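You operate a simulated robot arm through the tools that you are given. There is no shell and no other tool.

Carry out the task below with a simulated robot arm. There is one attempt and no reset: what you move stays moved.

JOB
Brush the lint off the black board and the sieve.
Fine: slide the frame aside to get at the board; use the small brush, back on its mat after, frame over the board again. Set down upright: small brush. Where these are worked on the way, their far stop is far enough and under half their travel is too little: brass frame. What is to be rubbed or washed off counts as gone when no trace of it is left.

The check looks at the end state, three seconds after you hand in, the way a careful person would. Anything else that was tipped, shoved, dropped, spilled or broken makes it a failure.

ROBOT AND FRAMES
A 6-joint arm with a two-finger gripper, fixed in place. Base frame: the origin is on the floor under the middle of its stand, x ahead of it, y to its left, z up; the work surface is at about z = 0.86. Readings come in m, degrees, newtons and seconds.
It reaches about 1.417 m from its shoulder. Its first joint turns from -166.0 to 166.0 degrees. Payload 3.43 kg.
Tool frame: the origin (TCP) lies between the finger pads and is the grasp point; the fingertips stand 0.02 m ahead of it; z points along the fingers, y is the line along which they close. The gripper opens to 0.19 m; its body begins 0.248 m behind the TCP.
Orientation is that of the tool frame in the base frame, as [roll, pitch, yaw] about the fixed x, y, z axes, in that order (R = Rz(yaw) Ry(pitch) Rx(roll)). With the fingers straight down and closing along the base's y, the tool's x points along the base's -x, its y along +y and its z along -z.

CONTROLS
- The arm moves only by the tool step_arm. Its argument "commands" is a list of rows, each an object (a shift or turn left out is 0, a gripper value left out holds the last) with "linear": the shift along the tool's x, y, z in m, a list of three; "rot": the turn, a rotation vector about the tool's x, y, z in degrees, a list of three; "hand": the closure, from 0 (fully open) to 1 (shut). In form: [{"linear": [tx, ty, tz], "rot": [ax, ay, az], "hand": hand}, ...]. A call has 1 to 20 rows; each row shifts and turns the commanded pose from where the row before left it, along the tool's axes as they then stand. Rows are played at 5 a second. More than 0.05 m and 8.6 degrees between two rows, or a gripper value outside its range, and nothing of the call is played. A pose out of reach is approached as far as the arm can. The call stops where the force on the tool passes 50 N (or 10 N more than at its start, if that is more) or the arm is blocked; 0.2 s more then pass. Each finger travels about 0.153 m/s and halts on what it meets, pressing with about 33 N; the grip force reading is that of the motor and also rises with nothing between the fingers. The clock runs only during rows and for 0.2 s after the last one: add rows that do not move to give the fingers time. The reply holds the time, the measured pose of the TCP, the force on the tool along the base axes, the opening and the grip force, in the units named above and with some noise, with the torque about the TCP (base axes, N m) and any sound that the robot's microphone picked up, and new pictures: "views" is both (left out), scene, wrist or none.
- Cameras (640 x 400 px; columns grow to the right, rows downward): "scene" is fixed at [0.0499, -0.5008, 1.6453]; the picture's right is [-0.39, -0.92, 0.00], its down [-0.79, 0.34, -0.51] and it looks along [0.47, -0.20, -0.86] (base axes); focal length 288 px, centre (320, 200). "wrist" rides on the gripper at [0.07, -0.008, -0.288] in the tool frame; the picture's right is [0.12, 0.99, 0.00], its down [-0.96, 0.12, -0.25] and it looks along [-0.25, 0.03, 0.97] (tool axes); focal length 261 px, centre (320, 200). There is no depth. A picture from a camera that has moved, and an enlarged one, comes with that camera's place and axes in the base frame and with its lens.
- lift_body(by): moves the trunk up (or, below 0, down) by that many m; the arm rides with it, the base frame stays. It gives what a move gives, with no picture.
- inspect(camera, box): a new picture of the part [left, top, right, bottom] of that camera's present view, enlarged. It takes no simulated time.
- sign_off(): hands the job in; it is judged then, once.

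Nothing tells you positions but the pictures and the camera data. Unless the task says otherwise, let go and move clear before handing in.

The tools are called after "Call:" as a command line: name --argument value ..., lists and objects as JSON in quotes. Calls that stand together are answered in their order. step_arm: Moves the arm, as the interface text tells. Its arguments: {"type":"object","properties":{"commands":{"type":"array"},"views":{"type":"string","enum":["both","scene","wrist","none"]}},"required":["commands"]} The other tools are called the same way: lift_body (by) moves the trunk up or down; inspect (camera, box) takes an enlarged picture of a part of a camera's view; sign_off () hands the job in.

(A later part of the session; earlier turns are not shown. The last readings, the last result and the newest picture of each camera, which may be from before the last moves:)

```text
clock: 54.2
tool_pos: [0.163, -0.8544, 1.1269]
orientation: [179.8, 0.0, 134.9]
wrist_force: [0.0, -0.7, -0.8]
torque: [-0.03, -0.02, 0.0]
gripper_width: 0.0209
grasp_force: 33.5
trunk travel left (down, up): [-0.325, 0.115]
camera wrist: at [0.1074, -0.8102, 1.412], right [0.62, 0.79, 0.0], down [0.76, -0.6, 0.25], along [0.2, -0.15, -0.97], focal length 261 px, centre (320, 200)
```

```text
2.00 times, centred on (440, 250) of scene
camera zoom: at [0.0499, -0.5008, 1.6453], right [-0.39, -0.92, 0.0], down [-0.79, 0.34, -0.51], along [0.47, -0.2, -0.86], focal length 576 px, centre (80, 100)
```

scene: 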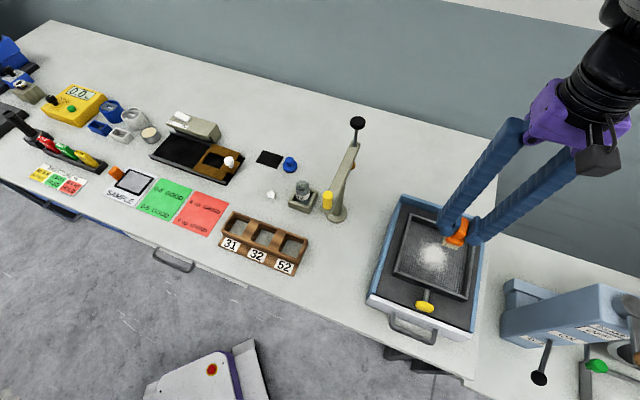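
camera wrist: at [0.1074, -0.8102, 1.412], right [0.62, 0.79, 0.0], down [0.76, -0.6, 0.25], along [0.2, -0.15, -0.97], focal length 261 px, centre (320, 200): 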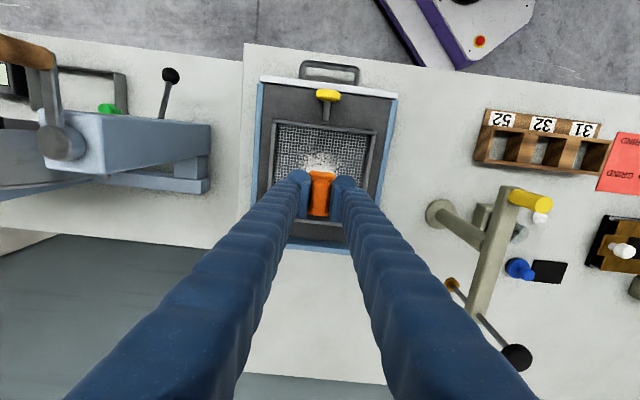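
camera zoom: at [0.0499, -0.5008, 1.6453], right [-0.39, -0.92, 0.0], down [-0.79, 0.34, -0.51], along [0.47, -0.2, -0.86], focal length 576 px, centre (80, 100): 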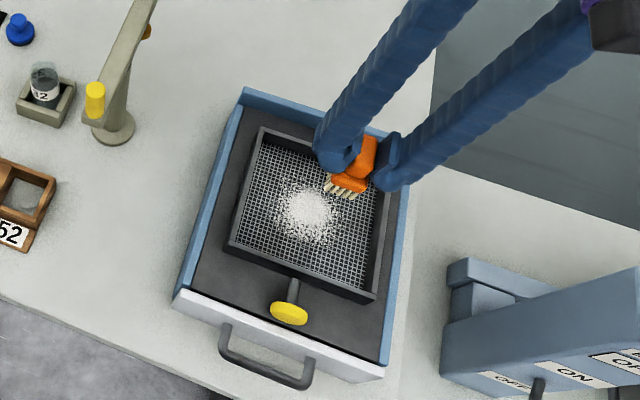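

The brush is centred over the lint; I now get the mesh at z ≈ 0.96, so contact should come at TCP z ≈ 1.02. I'll go down to just above it.

Call:
step_arm --commands '[{"linear": [0, 0, 0.04]}, {"linear": [0, 0, 0.03]}, {"linear": [0, 0, 0.015]}, {"linear": [0, 0, 0]}, {"linear": [0, 0, 0]}]'

Call:
inspect --camera "wrist" --box '[220, 60, 420, 240]'

Call:
inspect --camera "scene" --box '[370, 180, 500, 320]'

```text
clock: 55.4
tool_pos: [0.1641, -0.8546, 1.0423]
orientation: [179.8, 0.0, 135.0]
wrist_force: [0.5, -0.6, -1.4]
torque: [-0.01, -0.01, 0.0]
gripper_width: 0.0207
grasp_force: 33.2
trunk travel left (down, up): [-0.325, 0.115]
camera wrist: at [0.1083, -0.8101, 1.3281], right [0.62, 0.79, 0.0], down [0.76, -0.6, 0.25], along [0.2, -0.15, -0.97], focal length 261 px, centre (320, 200)
```

scene: 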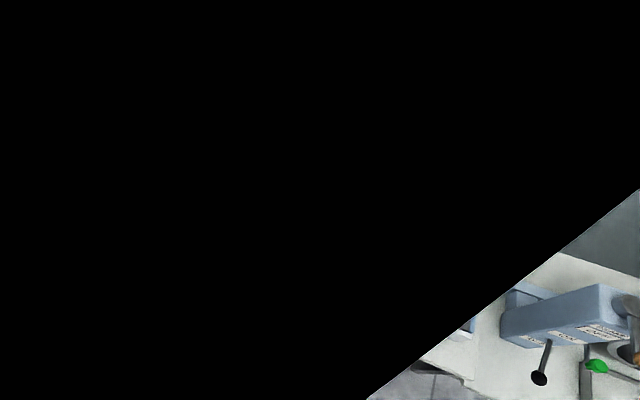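
wrist: 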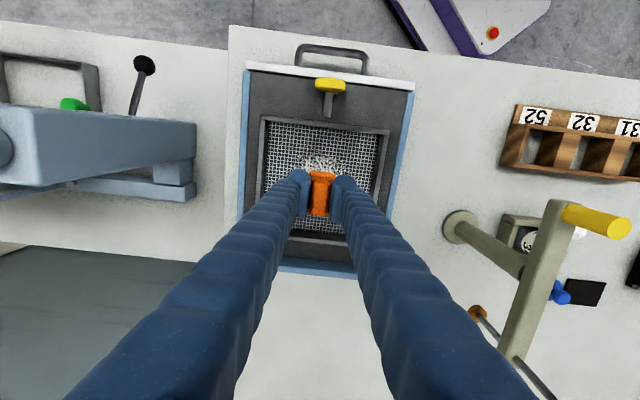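

```text
2.22 times, centred on (320, 150) of wrist
camera zoom: at [0.1083, -0.8101, 1.3281], right [0.62, 0.79, 0.0], down [0.76, -0.6, 0.25], along [0.2, -0.15, -0.97], focal length 579 px, centre (320, 311)
```

zoom: 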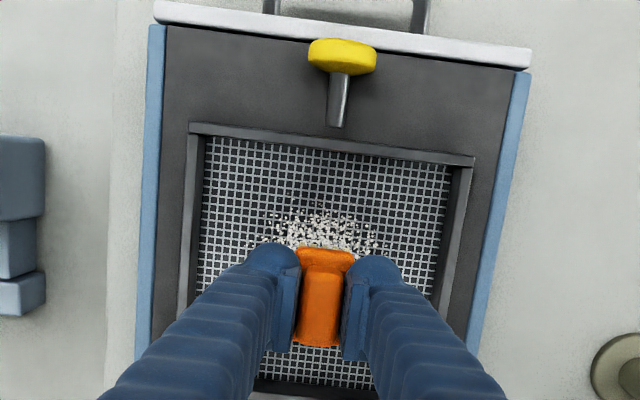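

```text
2.86 times, centred on (435, 250) of scene
camera zoom: at [0.0499, -0.5008, 1.6453], right [-0.39, -0.92, 0.0], down [-0.79, 0.34, -0.51], along [0.47, -0.2, -0.86], focal length 822 px, centre (-9, 57)
```

zoom: 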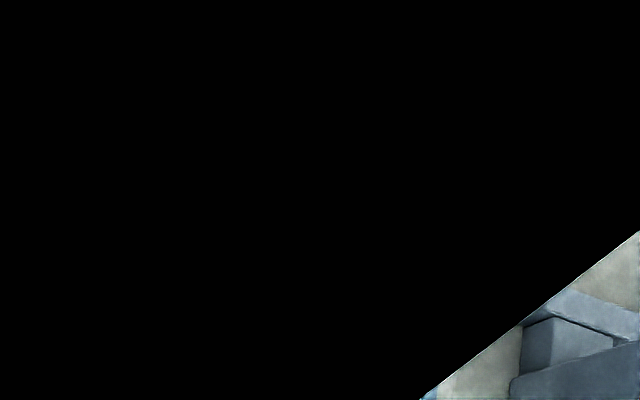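

The arm now blocks the fixed camera, so I'll rely on the wrist view and force. I'll feel for the mesh in small steps.

Call:
step_arm --commands '[{"linear": [0, 0, 0.006]}, {"linear": [0, 0, 0.004]}, {"linear": [0, 0, 0]}, {"linear": [0, 0, 0]}]' --views "none"

```text
clock: 56.4
tool_pos: [0.1654, -0.8543, 1.0313]
orientation: [179.7, 0.0, 135.0]
wrist_force: [0.1, 0.7, -1.3]
torque: [0.01, 0.02, 0.05]
gripper_width: 0.0207
grasp_force: 33.3
trunk travel left (down, up): [-0.325, 0.115]
```

The brush is just above the mesh with no contact yet; continuing down in 1.5–2 mm steps.

Call:
step_arm --commands '[{"linear": [0, 0, 0.002]}, {"linear": [0, 0, 0.002]}, {"linear": [0, 0, 0]}]' --views "none"

```text
clock: 57.2
tool_pos: [0.1644, -0.8553, 1.0266]
orientation: [179.8, 0.0, 135.0]
wrist_force: [0.3, -0.3, -1.7]
torque: [-0.03, 0.02, -0.02]
gripper_width: 0.0206
grasp_force: 32.5
trunk travel left (down, up): [-0.325, 0.115]
```

Call:
step_arm --commands '[{"linear": [0, 0, 0.0015]}, {"linear": [0, 0, 0.0015]}, {"linear": [0, 0, 0]}]' --views "none"

```text
clock: 58.0
tool_pos: [0.1644, -0.8543, 1.0257]
orientation: [179.8, -0.1, 135.0]
wrist_force: [0.7, 0.5, 0.0]
torque: [0.01, -0.03, 0.0]
gripper_width: 0.0204
grasp_force: 32.9
trunk travel left (down, up): [-0.325, 0.115]
```

Call:
step_arm --commands '[{"linear": [0, 0, 0.0015]}, {"linear": [0, 0, 0.001]}, {"linear": [0, 0, 0]}]' --views "none"

Call:
inspect --camera "wrist" --box '[220, 60, 420, 240]'

```text
clock: 58.8
tool_pos: [0.1647, -0.8534, 1.023]
orientation: [179.8, 0.0, 134.9]
wrist_force: [-0.3, 0.2, -1.2]
torque: [0.02, -0.02, 0.0]
gripper_width: 0.0207
grasp_force: 33.3
trunk travel left (down, up): [-0.325, 0.115]
```

```text
2.22 times, centred on (320, 150) of wrist
camera zoom: at [0.1088, -0.8098, 1.3083], right [0.62, 0.79, 0.0], down [0.76, -0.6, 0.25], along [0.2, -0.15, -0.97], focal length 579 px, centre (320, 311)
```

zoom: 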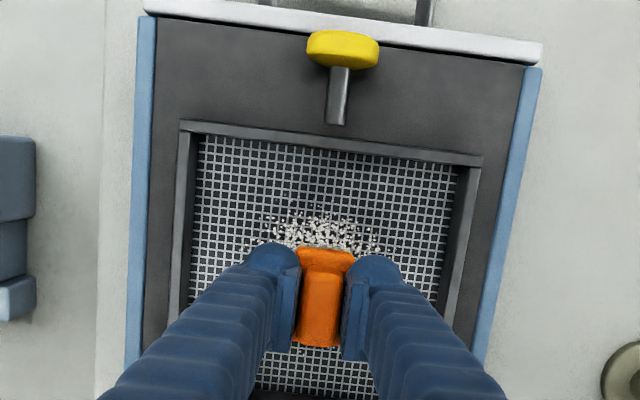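

Call:
step_arm --commands '[{"linear": [0, 0, 0.0015]}, {"linear": [0, 0, 0.001]}, {"linear": [0, 0, 0]}]' --views "none"

```text
clock: 59.6
tool_pos: [0.1647, -0.8534, 1.0194]
orientation: [179.8, 0.0, 135.0]
wrist_force: [0.2, -0.3, -0.2]
torque: [-0.02, -0.04, -0.02]
gripper_width: 0.0205
grasp_force: 32.8
trunk travel left (down, up): [-0.325, 0.115]
```

Call:
step_arm --commands '[{"linear": [0, 0, 0.0015]}, {"linear": [0, 0, 0.0015]}, {"linear": [0, 0, 0]}]' --views "none"

```text
clock: 60.4
tool_pos: [0.1656, -0.8553, 1.0164]
orientation: [179.8, 0.0, 135.0]
wrist_force: [0.7, -0.8, -0.7]
torque: [0.0, 0.03, -0.01]
gripper_width: 0.0208
grasp_force: 32.8
trunk travel left (down, up): [-0.325, 0.115]
```

No contact yet at 1.016; the mesh is slightly lower than I estimated. Continuing in small steps.

Call:
step_arm --commands '[{"linear": [0, 0, 0.0015]}, {"linear": [0, 0, 0.0015]}, {"linear": [0, 0, 0]}]' --views "none"

Call:
inspect --camera "wrist" --box '[240, 130, 400, 230]'

```text
clock: 61.2
tool_pos: [0.1654, -0.8537, 1.0136]
orientation: [179.8, -0.1, 135.0]
wrist_force: [0.6, -0.4, -0.5]
torque: [0.05, 0.0, -0.01]
gripper_width: 0.0207
grasp_force: 33.0
trunk travel left (down, up): [-0.325, 0.115]
```

```text
4.00 times, centred on (320, 180) of wrist
camera zoom: at [0.1091, -0.8108, 1.2998], right [0.62, 0.79, 0.0], down [0.76, -0.6, 0.25], along [0.2, -0.15, -0.97], focal length 1043 px, centre (320, 280)
```

zoom: 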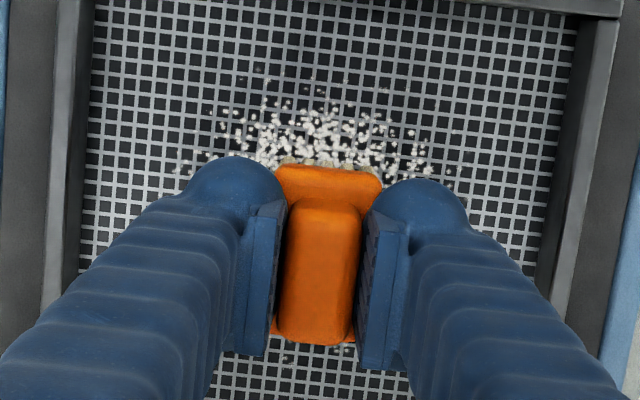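

Call:
step_arm --commands '[{"linear": [0, 0, 0.0015]}, {"linear": [0, 0, 0.0015]}, {"linear": [0, 0, 0]}]' --views "none"

```text
clock: 62.0
tool_pos: [0.1647, -0.8538, 1.012]
orientation: [179.8, 0.0, 134.9]
wrist_force: [-0.2, 0.9, -1.2]
torque: [-0.02, 0.01, 0.01]
gripper_width: 0.0205
grasp_force: 32.8
trunk travel left (down, up): [-0.325, 0.115]
```

Call:
step_arm --commands '[{"linear": [0, 0, 0.0015]}, {"linear": [0, 0, 0.0015]}, {"linear": [0, 0, 0]}]' --views "none"

```text
clock: 62.8
tool_pos: [0.1639, -0.8549, 1.0099]
orientation: [179.9, 0.2, 135.0]
wrist_force: [2.6, 2.8, 20.5]
torque: [0.18, 0.12, -0.03]
gripper_width: 0.0209
grasp_force: 33.1
trunk travel left (down, up): [-0.325, 0.115]
```

Contact at TCP z ≈ 1.010 (mesh at about 0.949), with the fingertips about 2 cm above the rim. I'll ease to a light press and stroke across the middle of the patch, watching that the sieve doesn't shift.

Call:
step_arm --commands '[{"linear": [0, 0, -0.0012]}, {"linear": [0, -0.0133, -0.00013]}, {"linear": [0, -0.0133, -0.00013]}, {"linear": [0, -0.0133, -0.00013]}, {"linear": [0, 0, 0]}]'

Call:
inspect --camera "wrist" --box '[220, 60, 420, 240]'

```text
clock: 64.0
tool_pos: [0.1365, -0.8821, 1.0094]
orientation: [179.7, 0.1, 135.0]
wrist_force: [1.7, 0.4, 14.4]
torque: [-0.05, -0.04, 0.03]
gripper_width: 0.0207
grasp_force: 33.5
trunk travel left (down, up): [-0.325, 0.115]
camera wrist: at [0.0799, -0.8377, 1.2964], right [0.62, 0.79, 0.0], down [0.76, -0.6, 0.25], along [0.2, -0.15, -0.97], focal length 261 px, centre (320, 200)
```

scene: 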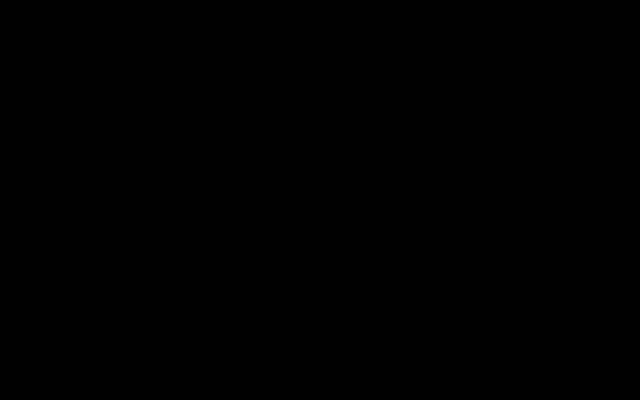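
wrist: 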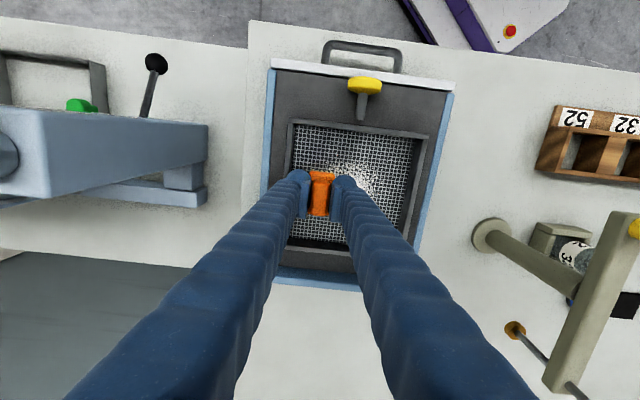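

```text
2.22 times, centred on (320, 150) of wrist
camera zoom: at [0.0799, -0.8377, 1.2964], right [0.62, 0.79, 0.0], down [0.76, -0.6, 0.25], along [0.2, -0.15, -0.97], focal length 579 px, centre (320, 311)
```

zoom: 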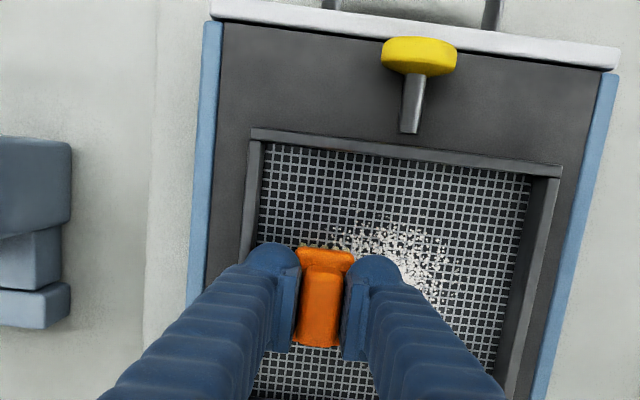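

The sieve hasn't moved in its tray and contact is about 14 N. I'll continue with full strokes through the middle.

Call:
step_arm --commands '[{"linear": [0, 0.0133, 0.00013]}, {"linear": [0, 0.0133, 0.00013]}, {"linear": [0, 0.0133, 0.00013]}, {"linear": [0, 0.0133, 0.00013]}, {"linear": [0, 0.0133, 0.00013]}, {"linear": [0, 0.0133, 0.00013]}, {"linear": [0, -0.0133, -0.00013]}, {"linear": [0, -0.0133, -0.00013]}, {"linear": [0, -0.0133, -0.00013]}, {"linear": [0, -0.0133, -0.00013]}, {"linear": [0, -0.0133, -0.00013]}, {"linear": [0, -0.0133, -0.00013]}, {"linear": [0, 0, 0]}]' --views "wrist"

Call:
inspect --camera "wrist" --box '[220, 60, 420, 240]'

```text
clock: 66.8
tool_pos: [0.1356, -0.881, 1.0097]
orientation: [179.8, 0.0, 135.0]
wrist_force: [0.5, 1.9, 12.0]
torque: [0.02, 0.03, 0.04]
gripper_width: 0.0207
grasp_force: 33.4
trunk travel left (down, up): [-0.325, 0.115]
camera wrist: at [0.0799, -0.8368, 1.296], right [0.62, 0.79, 0.0], down [0.76, -0.6, 0.25], along [0.2, -0.15, -0.97], focal length 261 px, centre (320, 200)
```

wrist: 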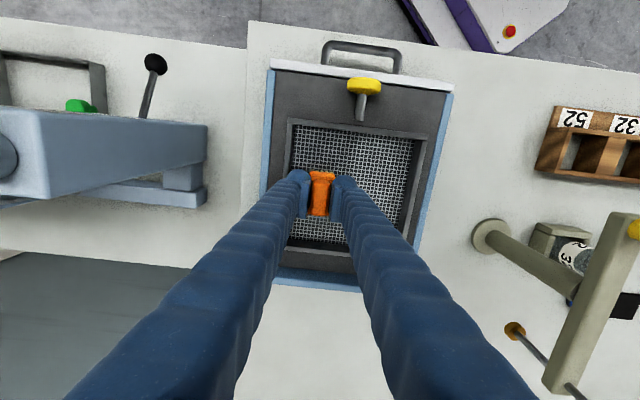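

```text
2.22 times, centred on (320, 150) of wrist
camera zoom: at [0.0799, -0.8368, 1.296], right [0.62, 0.79, 0.0], down [0.76, -0.6, 0.25], along [0.2, -0.15, -0.97], focal length 579 px, centre (320, 311)
```

zoom: 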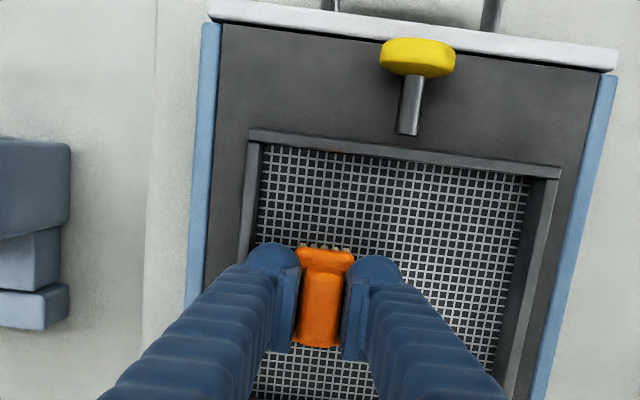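

The lint appears gone already; I'll brush a lane on each side to clear any outlying specks.

Call:
step_arm --commands '[{"linear": [0.011, 0, 0]}, {"linear": [0.011, 0, 0]}, {"linear": [0, 0.0133, 0.00013]}, {"linear": [0, 0.0133, 0.00013]}, {"linear": [0, 0.0133, 0.00013]}, {"linear": [0, 0.0133, 0.00013]}, {"linear": [0, 0.0133, 0.00013]}, {"linear": [0, 0.0133, 0.00013]}, {"linear": [-0.011, 0, 0]}, {"linear": [-0.011, 0, 0]}, {"linear": [-0.011, 0, 0]}, {"linear": [-0.011, 0, 0]}, {"linear": [0, -0.0133, -0.00013]}, {"linear": [0, -0.0133, -0.00013]}, {"linear": [0, -0.0133, -0.00013]}, {"linear": [0, -0.0133, -0.00013]}, {"linear": [0, -0.0133, -0.00013]}, {"linear": [0, -0.0133, -0.00013]}, {"linear": [0, 0, 0]}]' --views "wrist"

Call:
inspect --camera "wrist" --box '[220, 60, 420, 240]'

```text
clock: 70.8
tool_pos: [0.1533, -0.8973, 1.0098]
orientation: [179.8, 0.1, 135.0]
wrist_force: [5.0, 2.2, 14.6]
torque: [-0.08, -0.14, 0.02]
gripper_width: 0.0206
grasp_force: 33.3
trunk travel left (down, up): [-0.325, 0.115]
camera wrist: at [0.0967, -0.8534, 1.2956], right [0.62, 0.79, 0.0], down [0.76, -0.6, 0.25], along [0.2, -0.15, -0.97], focal length 261 px, centre (320, 200)
```

wrist: 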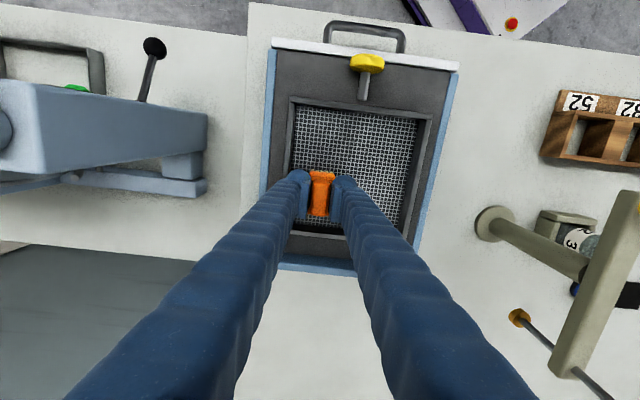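

```text
2.22 times, centred on (320, 150) of wrist
camera zoom: at [0.0967, -0.8534, 1.2956], right [0.62, 0.79, 0.0], down [0.76, -0.6, 0.25], along [0.2, -0.15, -0.97], focal length 579 px, centre (320, 311)
```

zoom: 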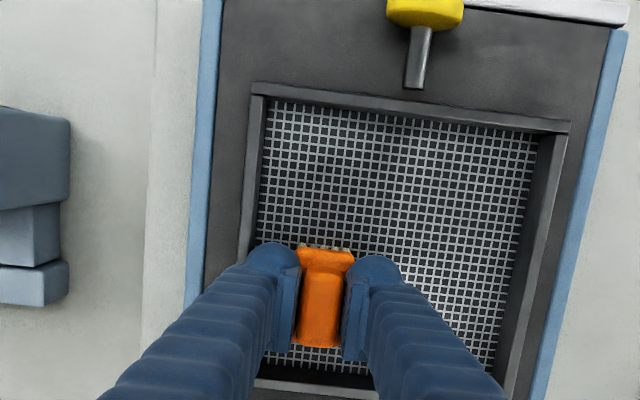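

The mesh looks clean. One more pair of strokes between the lanes, then I'll lift and inspect.

Call:
step_arm --commands '[{"linear": [0.011, 0, 0]}, {"linear": [0, 0.0133, 0.00013]}, {"linear": [0, 0.0133, 0.00013]}, {"linear": [0, 0.0133, 0.00013]}, {"linear": [0, 0.0133, 0.00013]}, {"linear": [0, 0.0133, 0.00013]}, {"linear": [0, 0.0133, 0.00013]}, {"linear": [0.011, 0, 0]}, {"linear": [0.011, 0, 0]}, {"linear": [0, -0.0133, -0.00013]}, {"linear": [0, -0.0133, -0.00013]}, {"linear": [0, -0.0133, -0.00013]}, {"linear": [0, -0.0133, -0.00013]}, {"linear": [0, -0.0133, -0.00013]}, {"linear": [0, -0.0133, -0.00013]}, {"linear": [0, 0, -0.02]}, {"linear": [0, 0, -0.045]}, {"linear": [0, 0, -0.045]}, {"linear": [0, 0, -0.045]}, {"linear": [0, 0, 0]}]'

Call:
inspect --camera "wrist" --box '[220, 80, 420, 240]'

Call:
inspect --camera "scene" --box '[350, 170, 520, 320]'

```text
clock: 75.0
tool_pos: [0.1289, -0.875, 1.1625]
orientation: [179.8, 0.1, 135.1]
wrist_force: [-0.6, -0.4, -1.3]
torque: [0.0, 0.0, -0.02]
gripper_width: 0.0207
grasp_force: 33.4
trunk travel left (down, up): [-0.325, 0.115]
camera wrist: at [0.0729, -0.83, 1.4489], right [0.62, 0.79, 0.0], down [0.76, -0.6, 0.25], along [0.2, -0.15, -0.97], focal length 261 px, centre (320, 200)
```

scene: 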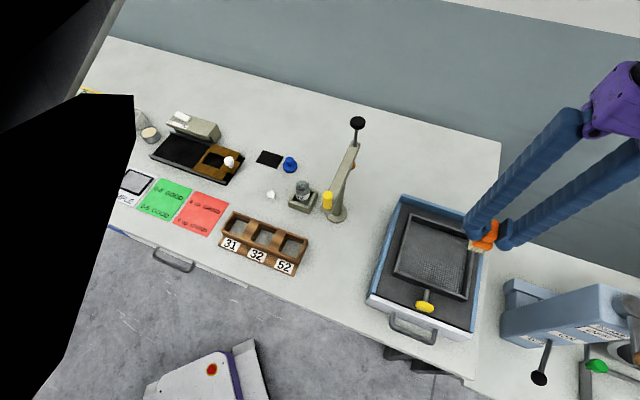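
wrist: 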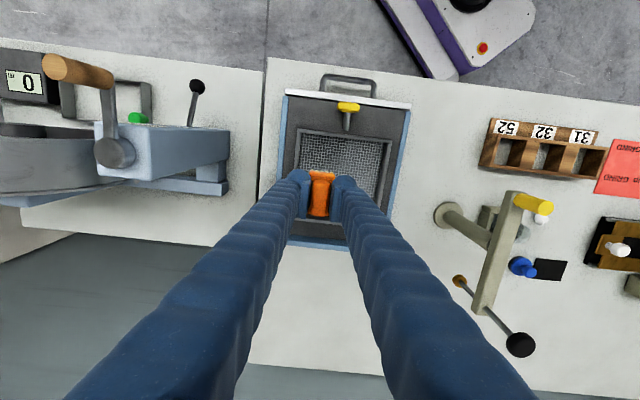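

```text
2.50 times, centred on (320, 160) of wrist
camera zoom: at [0.0729, -0.83, 1.4489], right [0.62, 0.79, 0.0], down [0.76, -0.6, 0.25], along [0.2, -0.15, -0.97], focal length 652 px, centre (320, 300)
```

zoom: 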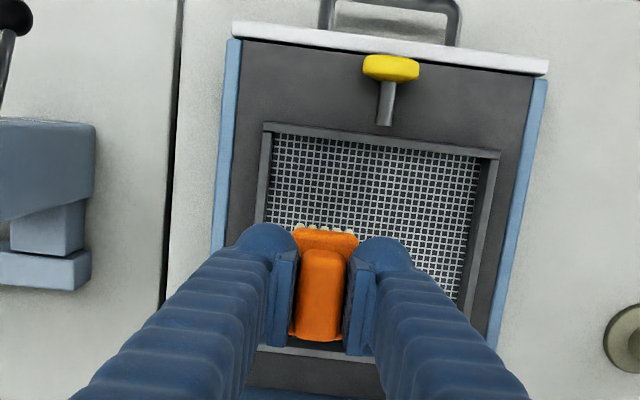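

```text
2.67 times, centred on (435, 245) of scene
camera zoom: at [0.0499, -0.5008, 1.6453], right [-0.39, -0.92, 0.0], down [-0.79, 0.34, -0.51], along [0.47, -0.2, -0.86], focal length 768 px, centre (13, 80)
```

zoom: 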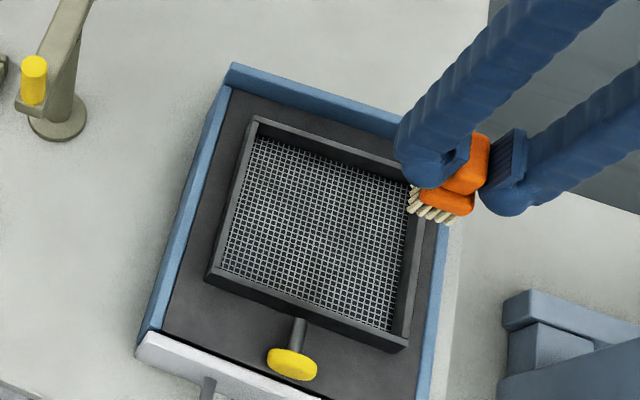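

The sieve is clean and hasn't shifted. I'll rise back to 1.28 m and carry the brush back along the bench to above its mat.

Call:
step_arm --commands '[{"linear": [0, 0, -0.04]}, {"linear": [0, 0, -0.04]}, {"linear": [0, 0, -0.04]}, {"linear": [0, 0.0464, 0]}, {"linear": [0, 0.0464, 0]}, {"linear": [0, 0.0464, 0]}, {"linear": [0, 0.0464, 0]}, {"linear": [0, 0.0464, 0]}, {"linear": [0, 0.0464, 0]}, {"linear": [0, 0.0464, 0]}, {"linear": [0, 0.0464, 0]}, {"linear": [0, 0.0464, 0]}, {"linear": [0, 0.0464, 0]}, {"linear": [0, 0.0464, 0]}, {"linear": [0, 0.0464, 0]}, {"linear": [0, 0.0464, 0]}, {"linear": [-0.047, 0, 0]}, {"linear": [-0.047, 0, 0]}, {"linear": [-0.047, 0, 0]}, {"linear": [-0.047, 0, 0]}]'

```text
clock: 79.2
tool_pos: [0.6899, -0.583, 1.2855]
orientation: [179.8, -0.2, 135.0]
wrist_force: [-0.3, -0.8, -1.9]
torque: [0.22, 0.07, 0.01]
gripper_width: 0.0205
grasp_force: 33.0
trunk travel left (down, up): [-0.325, 0.115]
camera wrist: at [0.6359, -0.5401, 1.5716], right [0.62, 0.79, 0.0], down [0.76, -0.6, 0.24], along [0.19, -0.15, -0.97], focal length 261 px, centre (320, 200)
```

scene: 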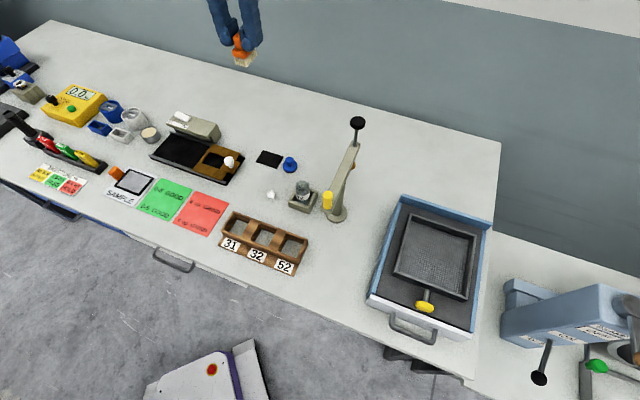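
wrist: 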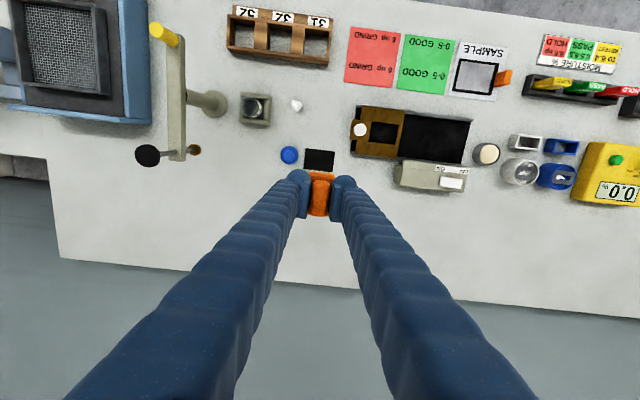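

The mat is right below and empty. I'll turn the brush back to its original orientation and come down to about 8 cm above the mat for a check.

Call:
step_arm --commands '[{"rot": [0, 0, -8.5]}, {"rot": [0, 0, -8.5]}, {"rot": [0, 0, -8.5]}, {"rot": [0, 0, -8.5]}, {"rot": [0, 0, -8.5]}, {"rot": [0, 0, -8.5]}, {"rot": [0, 0, -8.5]}, {"rot": [0, 0, -8.5]}, {"rot": [0, 0, -8.5]}, {"rot": [0, 0, -8.5]}, {"rot": [0, 0, -5.0]}, {"linear": [0, 0, 0.045]}, {"linear": [0, 0, 0.045]}, {"linear": [0, 0, 0.045]}, {"linear": [0, 0, 0.045]}, {"linear": [0, 0, 0.045]}, {"linear": [0, 0, 0.045]}, {"linear": [0, 0, 0.02]}, {"linear": [0, 0, 0]}, {"linear": [0, 0, 0]}]'

Call:
inspect --camera "wrist" --box '[250, 130, 400, 240]'

Call:
inspect --camera "scene" --box '[220, 100, 320, 180]'

```text
clock: 83.4
tool_pos: [0.6888, -0.5803, 0.9966]
orientation: [-180.0, 0.2, -135.1]
wrist_force: [0.9, 0.6, -1.5]
torque: [0.0, -0.03, -0.02]
gripper_width: 0.0206
grasp_force: 33.3
trunk travel left (down, up): [-0.325, 0.115]
camera wrist: at [0.6454, -0.6373, 1.2817], right [-0.79, 0.62, 0.0], down [0.6, 0.76, 0.25], along [0.16, 0.2, -0.97], focal length 261 px, centre (320, 200)
```

scene: 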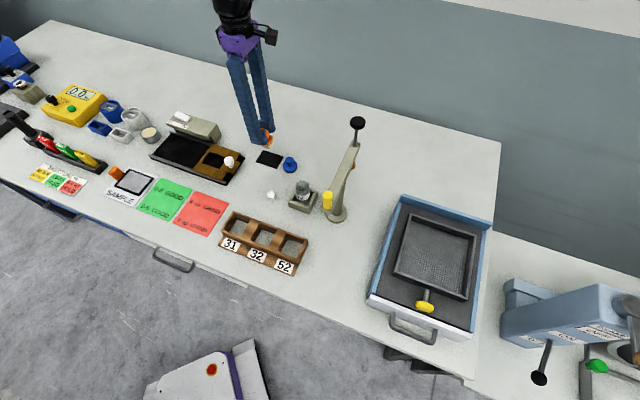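
wrist: 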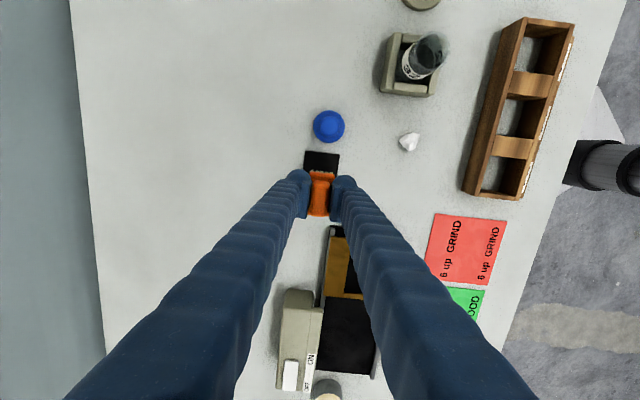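

```text
3.64 times, centred on (325, 185) of wrist
camera zoom: at [0.6454, -0.6373, 1.2817], right [-0.79, 0.62, 0.0], down [0.6, 0.76, 0.25], along [0.16, 0.2, -0.97], focal length 948 px, centre (302, 254)
```

zoom: 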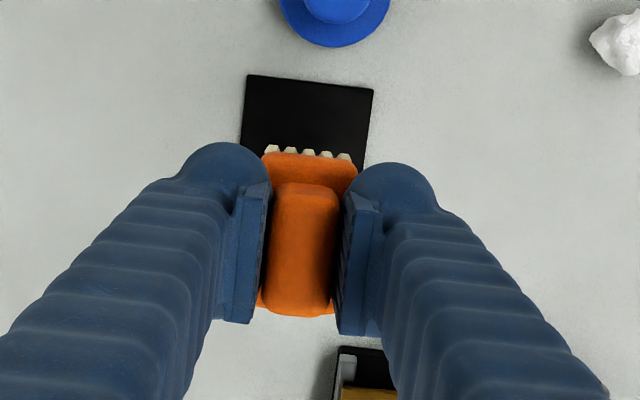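

```text
5.00 times, centred on (270, 140) of scene
camera zoom: at [0.0499, -0.5008, 1.6453], right [-0.39, -0.92, 0.0], down [-0.79, 0.34, -0.51], along [0.47, -0.2, -0.86], focal length 1439 px, centre (570, 500)
```

zoom: 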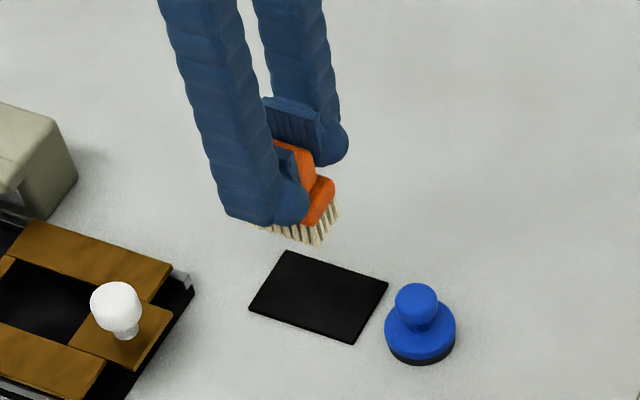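

The brush is over the mat in its original orientation. Lowering to about 1 cm above the mat.

Call:
step_arm --commands '[{"linear": [0, 0, 0.03]}, {"linear": [0, 0, 0.02]}, {"linear": [0, 0, 0.012]}, {"linear": [0, 0, 0]}, {"linear": [0, 0, 0]}]'

Call:
inspect --camera "wrist" --box '[250, 130, 400, 240]'

Call:
inspect --camera "scene" --box '[220, 110, 320, 190]'

```text
clock: 84.6
tool_pos: [0.6892, -0.5818, 0.9348]
orientation: [180.0, 0.2, -134.9]
wrist_force: [-0.1, 0.1, -0.5]
torque: [-0.01, 0.0, 0.0]
gripper_width: 0.0207
grasp_force: 32.8
trunk travel left (down, up): [-0.325, 0.115]
camera wrist: at [0.6461, -0.6361, 1.2205], right [-0.79, 0.62, 0.0], down [0.6, 0.76, 0.25], along [0.16, 0.2, -0.97], focal length 261 px, centre (320, 200)
```

scene: 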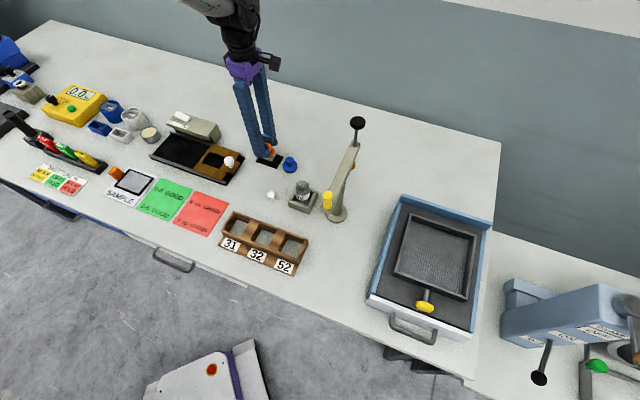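
wrist: 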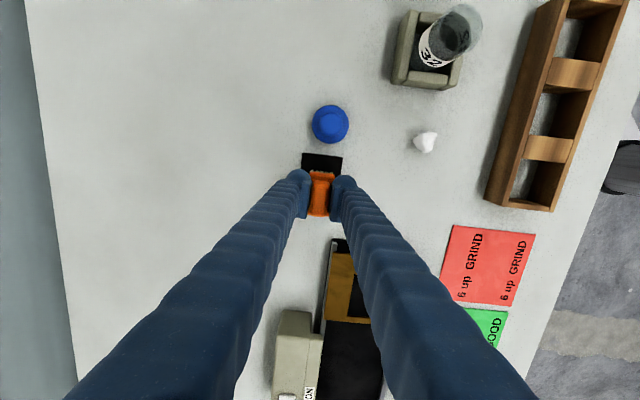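

```text
3.64 times, centred on (325, 185) of wrist
camera zoom: at [0.6461, -0.6361, 1.2205], right [-0.79, 0.62, 0.0], down [0.6, 0.76, 0.25], along [0.16, 0.2, -0.97], focal length 948 px, centre (302, 254)
```

zoom: 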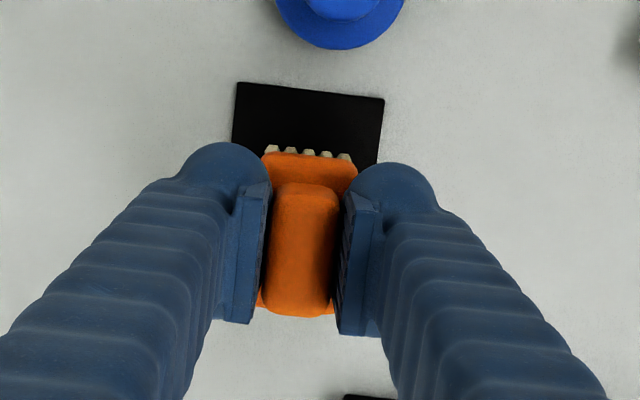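

```text
5.00 times, centred on (270, 150) of scene
camera zoom: at [0.0499, -0.5008, 1.6453], right [-0.39, -0.92, 0.0], down [-0.79, 0.34, -0.51], along [0.47, -0.2, -0.86], focal length 1439 px, centre (570, 450)
```

zoom: 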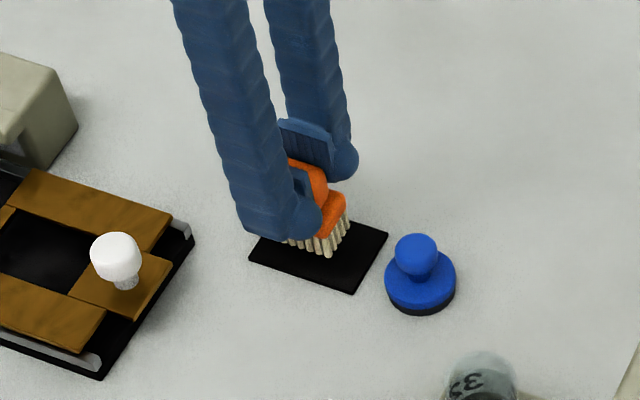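

The brush is about 1 cm above the mat; compared with the original view it sits roughly 5 mm too far toward the board, so I'll correct that while lowering.

Call:
step_arm --commands '[{"linear": [0.005, 0, 0.003]}, {"linear": [0, 0, 0.003]}, {"linear": [0, 0, 0.002]}, {"linear": [0, 0, 0]}]' --views "none"

Call:
inspect --camera "wrist" --box '[250, 130, 400, 240]'

```text
clock: 85.6
tool_pos: [0.6853, -0.5837, 0.9262]
orientation: [-180.0, 0.1, -135.0]
wrist_force: [-0.2, -1.3, -1.3]
torque: [-0.01, 0.0, -0.03]
gripper_width: 0.0208
grasp_force: 33.4
trunk travel left (down, up): [-0.325, 0.115]
```

```text
3.64 times, centred on (325, 185) of wrist
camera zoom: at [0.6416, -0.6396, 1.2117], right [-0.79, 0.62, 0.0], down [0.6, 0.76, 0.25], along [0.15, 0.2, -0.97], focal length 948 px, centre (302, 254)
```

zoom: 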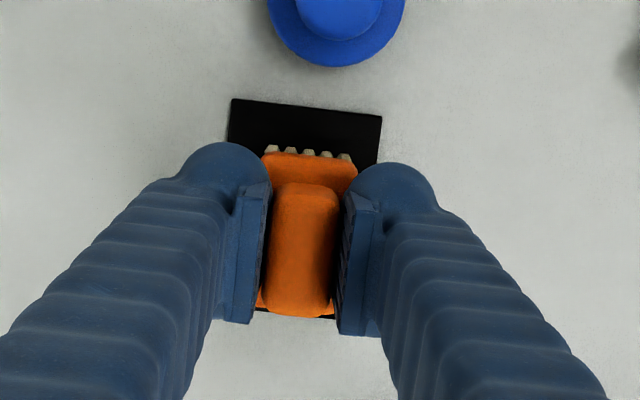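

Alignment now matches the original view. Lowering the last few millimetres onto the mat.

Call:
step_arm --commands '[{"linear": [0, -0.0015, 0.001]}, {"linear": [0, 0, 0.001]}, {"linear": [0, 0, 0]}]' --views "none"

```text
clock: 86.4
tool_pos: [0.6873, -0.5855, 0.9247]
orientation: [180.0, 0.1, -135.0]
wrist_force: [1.2, -0.6, -0.5]
torque: [0.01, -0.01, -0.02]
gripper_width: 0.0207
grasp_force: 32.6
trunk travel left (down, up): [-0.325, 0.115]
```

Call:
step_arm --commands '[{"linear": [0, 0, 0.001]}, {"linear": [0, 0, 0.001]}, {"linear": [0, 0, 0]}]' --views "none"

Call:
inspect --camera "scene" --box '[220, 110, 320, 190]'

```text
clock: 87.2
tool_pos: [0.6864, -0.586, 0.9222]
orientation: [180.0, 0.2, -134.9]
wrist_force: [0.4, 0.1, -1.1]
torque: [-0.03, -0.01, 0.02]
gripper_width: 0.0207
grasp_force: 32.8
trunk travel left (down, up): [-0.325, 0.115]
```

```text
5.00 times, centred on (270, 150) of scene
camera zoom: at [0.0499, -0.5008, 1.6453], right [-0.39, -0.92, 0.0], down [-0.79, 0.34, -0.51], along [0.47, -0.2, -0.86], focal length 1439 px, centre (570, 450)
```

zoom: 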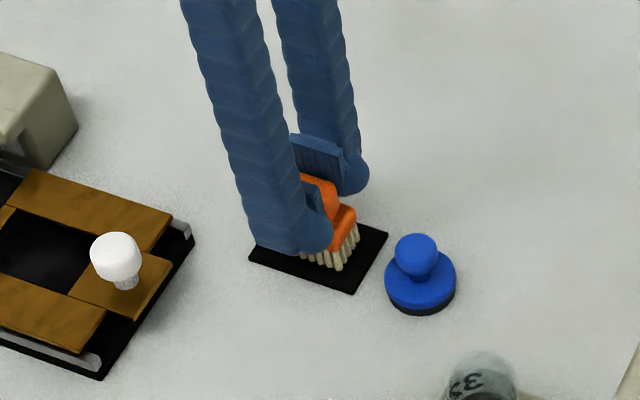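

Almost touching; continuing by 1 mm steps.

Call:
step_arm --commands '[{"linear": [0, 0, 0.001]}, {"linear": [0, 0, 0.0005]}, {"linear": [0, 0, 0]}]' --views "none"

```text
clock: 88.0
tool_pos: [0.6875, -0.5859, 0.9218]
orientation: [-180.0, 0.2, -135.0]
wrist_force: [0.1, 0.6, -1.2]
torque: [0.01, -0.01, -0.01]
gripper_width: 0.0208
grasp_force: 33.2
trunk travel left (down, up): [-0.325, 0.115]
```

Call:
step_arm --commands '[{"linear": [0, 0, 0.001]}, {"linear": [0, 0, 0.0005]}, {"linear": [0, 0, 0]}]' --views "none"

```text
clock: 88.8
tool_pos: [0.6864, -0.5862, 0.9211]
orientation: [-179.9, 0.2, -135.0]
wrist_force: [0.3, 0.8, 4.1]
torque: [-0.02, 0.06, -0.01]
gripper_width: 0.0206
grasp_force: 33.1
trunk travel left (down, up): [-0.325, 0.115]
```

The brush is resting on its mat (about 4 N). I'll release it and rise straight up.

Call:
step_arm --commands '[{"linear": [0, 0, 0], "hand": 0.8}, {"linear": [0, 0, 0]}, {"linear": [0, 0, 0], "hand": 0.6}, {"linear": [0, 0, 0]}, {"linear": [0, 0, -0.02]}, {"linear": [0, 0, -0.04]}, {"linear": [0, 0, -0.04]}, {"linear": [0, 0, -0.05]}, {"linear": [0, 0, 0]}]'

Call:
inspect --camera "wrist" --box '[250, 130, 400, 240]'

Call:
inspect --camera "scene" --box '[220, 110, 320, 190]'

```text
clock: 90.8
tool_pos: [0.689, -0.5836, 1.0708]
orientation: [-179.9, 0.1, -135.1]
wrist_force: [0.2, 0.6, -0.1]
torque: [-0.05, 0.08, -0.01]
gripper_width: 0.0759
grasp_force: 0.1
trunk travel left (down, up): [-0.325, 0.115]
camera wrist: at [0.6465, -0.6393, 1.356], right [-0.79, 0.62, 0.0], down [0.6, 0.76, 0.25], along [0.15, 0.2, -0.97], focal length 261 px, centre (320, 200)
```

scene: 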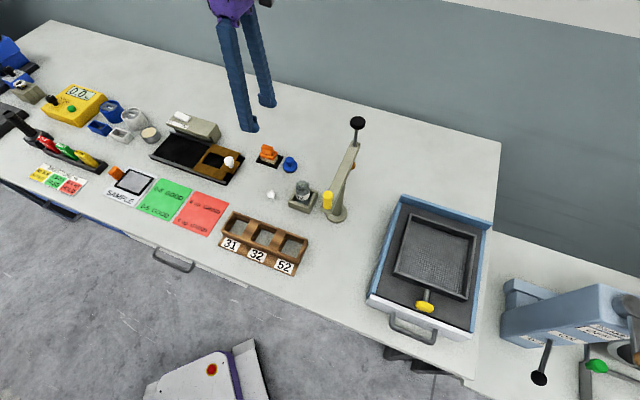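
wrist: 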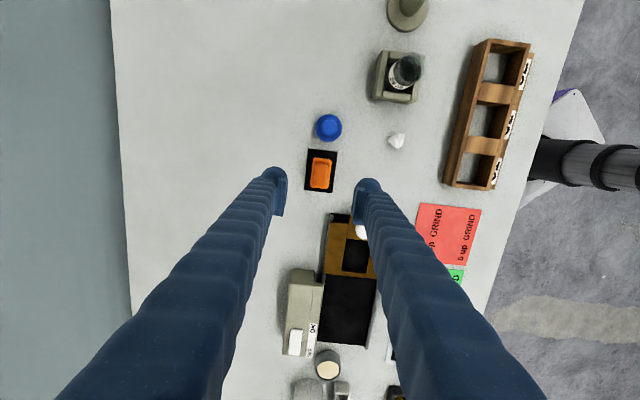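

```text
3.64 times, centred on (325, 185) of wrist
camera zoom: at [0.6465, -0.6393, 1.356], right [-0.79, 0.62, 0.0], down [0.6, 0.76, 0.25], along [0.15, 0.2, -0.97], focal length 948 px, centre (302, 254)
```

zoom: 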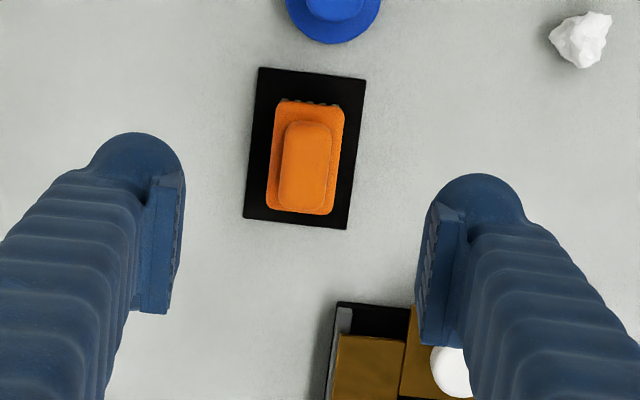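

```text
5.00 times, centred on (270, 150) of scene
camera zoom: at [0.0499, -0.5008, 1.6453], right [-0.39, -0.92, 0.0], down [-0.79, 0.34, -0.51], along [0.47, -0.2, -0.86], focal length 1439 px, centre (570, 450)
```

zoom: 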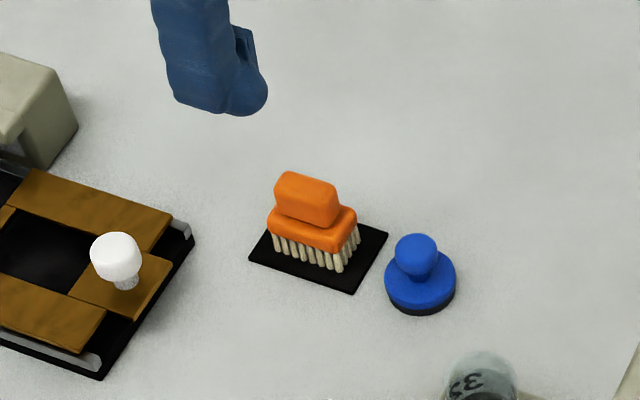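

The brush stands upright on its mat, just as at the start. Now I'll go back over the frame knob, turned so the fingers straddle it along the rails.

Call:
step_arm --commands '[{"linear": [-0.03, 0.0309, 0]}, {"linear": [-0.03, 0.0309, 0]}, {"linear": [-0.03, 0.0309, 0], "hand": 0.55}, {"rot": [0, 0, 8.5]}, {"rot": [0, 0, 8.5]}, {"rot": [0, 0, 8.5]}, {"rot": [0, 0, 8.5]}, {"rot": [0, 0, 8.5]}, {"rot": [0, 0, 8.5]}, {"rot": [0, 0, 8.5]}, {"rot": [0, 0, 8.5]}, {"rot": [0, 0, 8.5]}, {"rot": [0, 0, 8.5]}, {"rot": [0, 0, 5.0]}, {"linear": [0, 0, 0.04]}, {"linear": [0, 0, 0]}, {"linear": [0, 0, 0]}]'

Call:
inspect --camera "wrist" --box '[220, 120, 420, 250]'

Call:
inspect --camera "scene" --box '[145, 115, 215, 175]'

Call:
inspect --camera "wrist" --box '[400, 120, 540, 230]'

```text
clock: 94.4
tool_pos: [0.6844, -0.4564, 1.0302]
orientation: [179.8, -0.1, 135.0]
wrist_force: [0.8, -0.8, -1.0]
torque: [-0.07, 0.0, 0.01]
gripper_width: 0.0857
grasp_force: 0.0
trunk travel left (down, up): [-0.325, 0.115]
camera wrist: at [0.6286, -0.4118, 1.3156], right [0.62, 0.79, 0.0], down [0.76, -0.6, 0.25], along [0.2, -0.15, -0.97], focal length 261 px, centre (320, 200)
```

scene: 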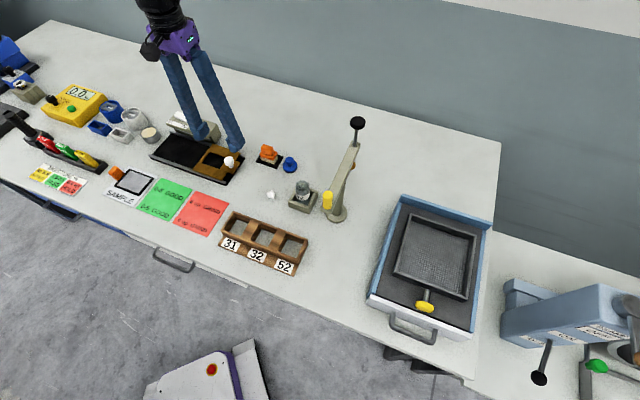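
wrist: 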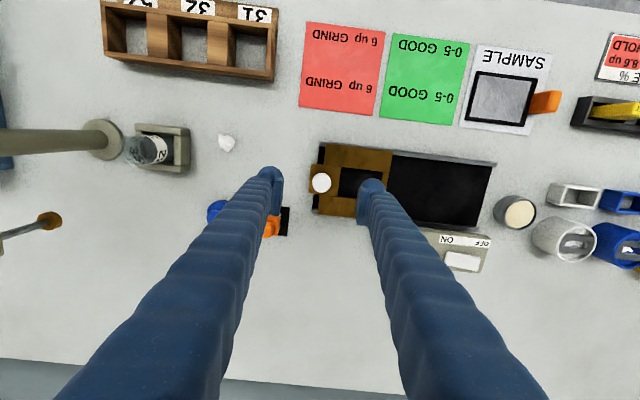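

```text
3.08 times, centred on (320, 185) of wrist
camera zoom: at [0.6286, -0.4118, 1.3156], right [0.62, 0.79, 0.0], down [0.76, -0.6, 0.25], along [0.2, -0.15, -0.97], focal length 802 px, centre (320, 246)
```

zoom: 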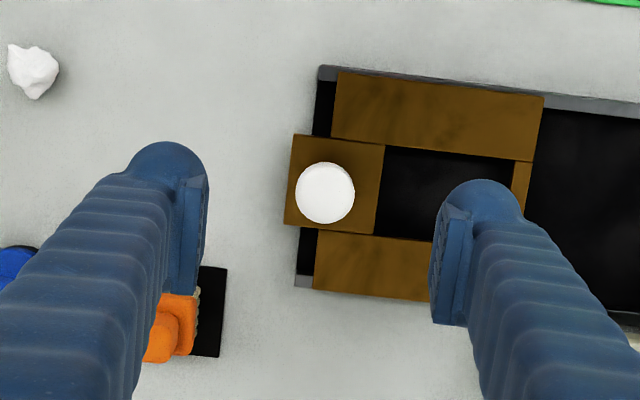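

```text
6.67 times, centred on (180, 145) of scene
camera zoom: at [0.0499, -0.5008, 1.6453], right [-0.39, -0.92, 0.0], down [-0.79, 0.34, -0.51], along [0.47, -0.2, -0.86], focal length 1919 px, centre (1253, 567)
```

zoom: 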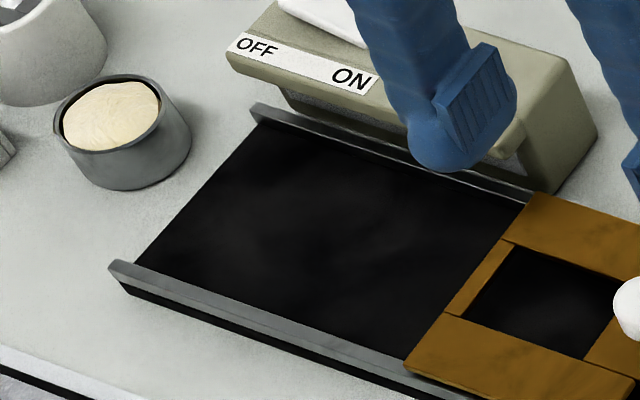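

```text
3.64 times, centred on (470, 175) of wrist
camera zoom: at [0.6286, -0.4118, 1.3156], right [0.62, 0.79, 0.0], down [0.76, -0.6, 0.25], along [0.2, -0.15, -0.97], focal length 948 px, centre (-226, 291)
```

zoom: 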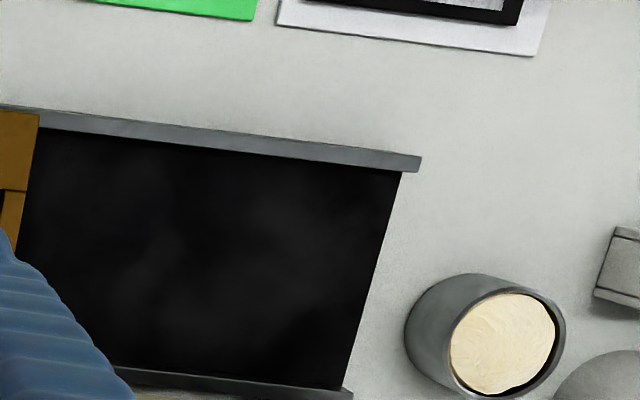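

The board is clear and the knob is centred under the gripper. I'll lower around the knob and grip it.

Call:
step_arm --commands '[{"linear": [-0.001, 0.003, 0.04]}, {"linear": [0, 0, 0.04]}, {"linear": [0, 0, 0.02]}, {"linear": [0, 0, 0]}, {"linear": [0, 0, 0], "hand": 0.75}, {"linear": [0, 0, 0], "hand": 0.9}, {"linear": [0, 0, 0]}, {"linear": [0, 0, 0]}]'

Call:
inspect --camera "scene" --box '[140, 90, 250, 190]'

```text
clock: 96.2
tool_pos: [0.6866, -0.4532, 0.9315]
orientation: [179.8, 0.0, 135.0]
wrist_force: [0.9, 0.1, -3.6]
torque: [-0.06, -0.08, 0.04]
gripper_width: 0.0288
grasp_force: 45.0
trunk travel left (down, up): [-0.325, 0.115]
camera wrist: at [0.6316, -0.4099, 1.2171], right [0.62, 0.79, 0.0], down [0.76, -0.6, 0.25], along [0.2, -0.15, -0.97], focal length 261 px, centre (320, 200)
```

scene: 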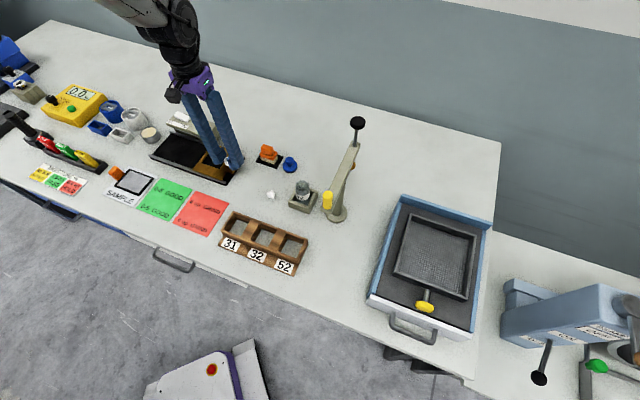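
wrist: 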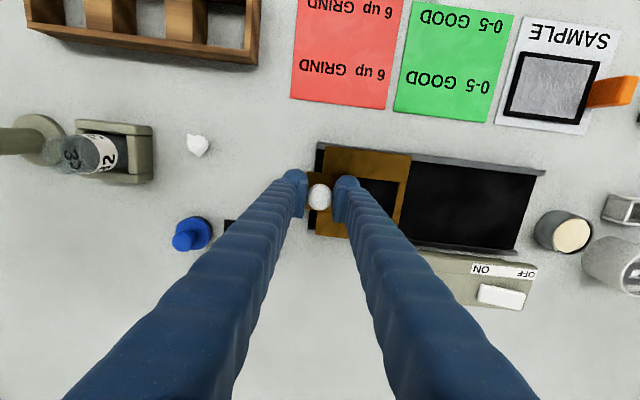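

```text
4.00 times, centred on (195, 140) of scene
camera zoom: at [0.0499, -0.5008, 1.6453], right [-0.39, -0.92, 0.0], down [-0.79, 0.34, -0.51], along [0.47, -0.2, -0.86], focal length 1151 px, centre (820, 440)
```

zoom: 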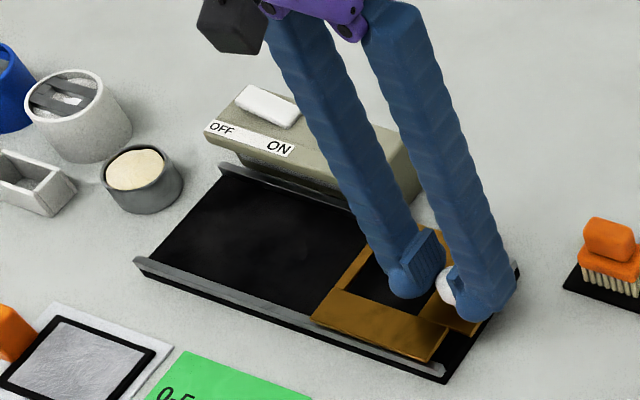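

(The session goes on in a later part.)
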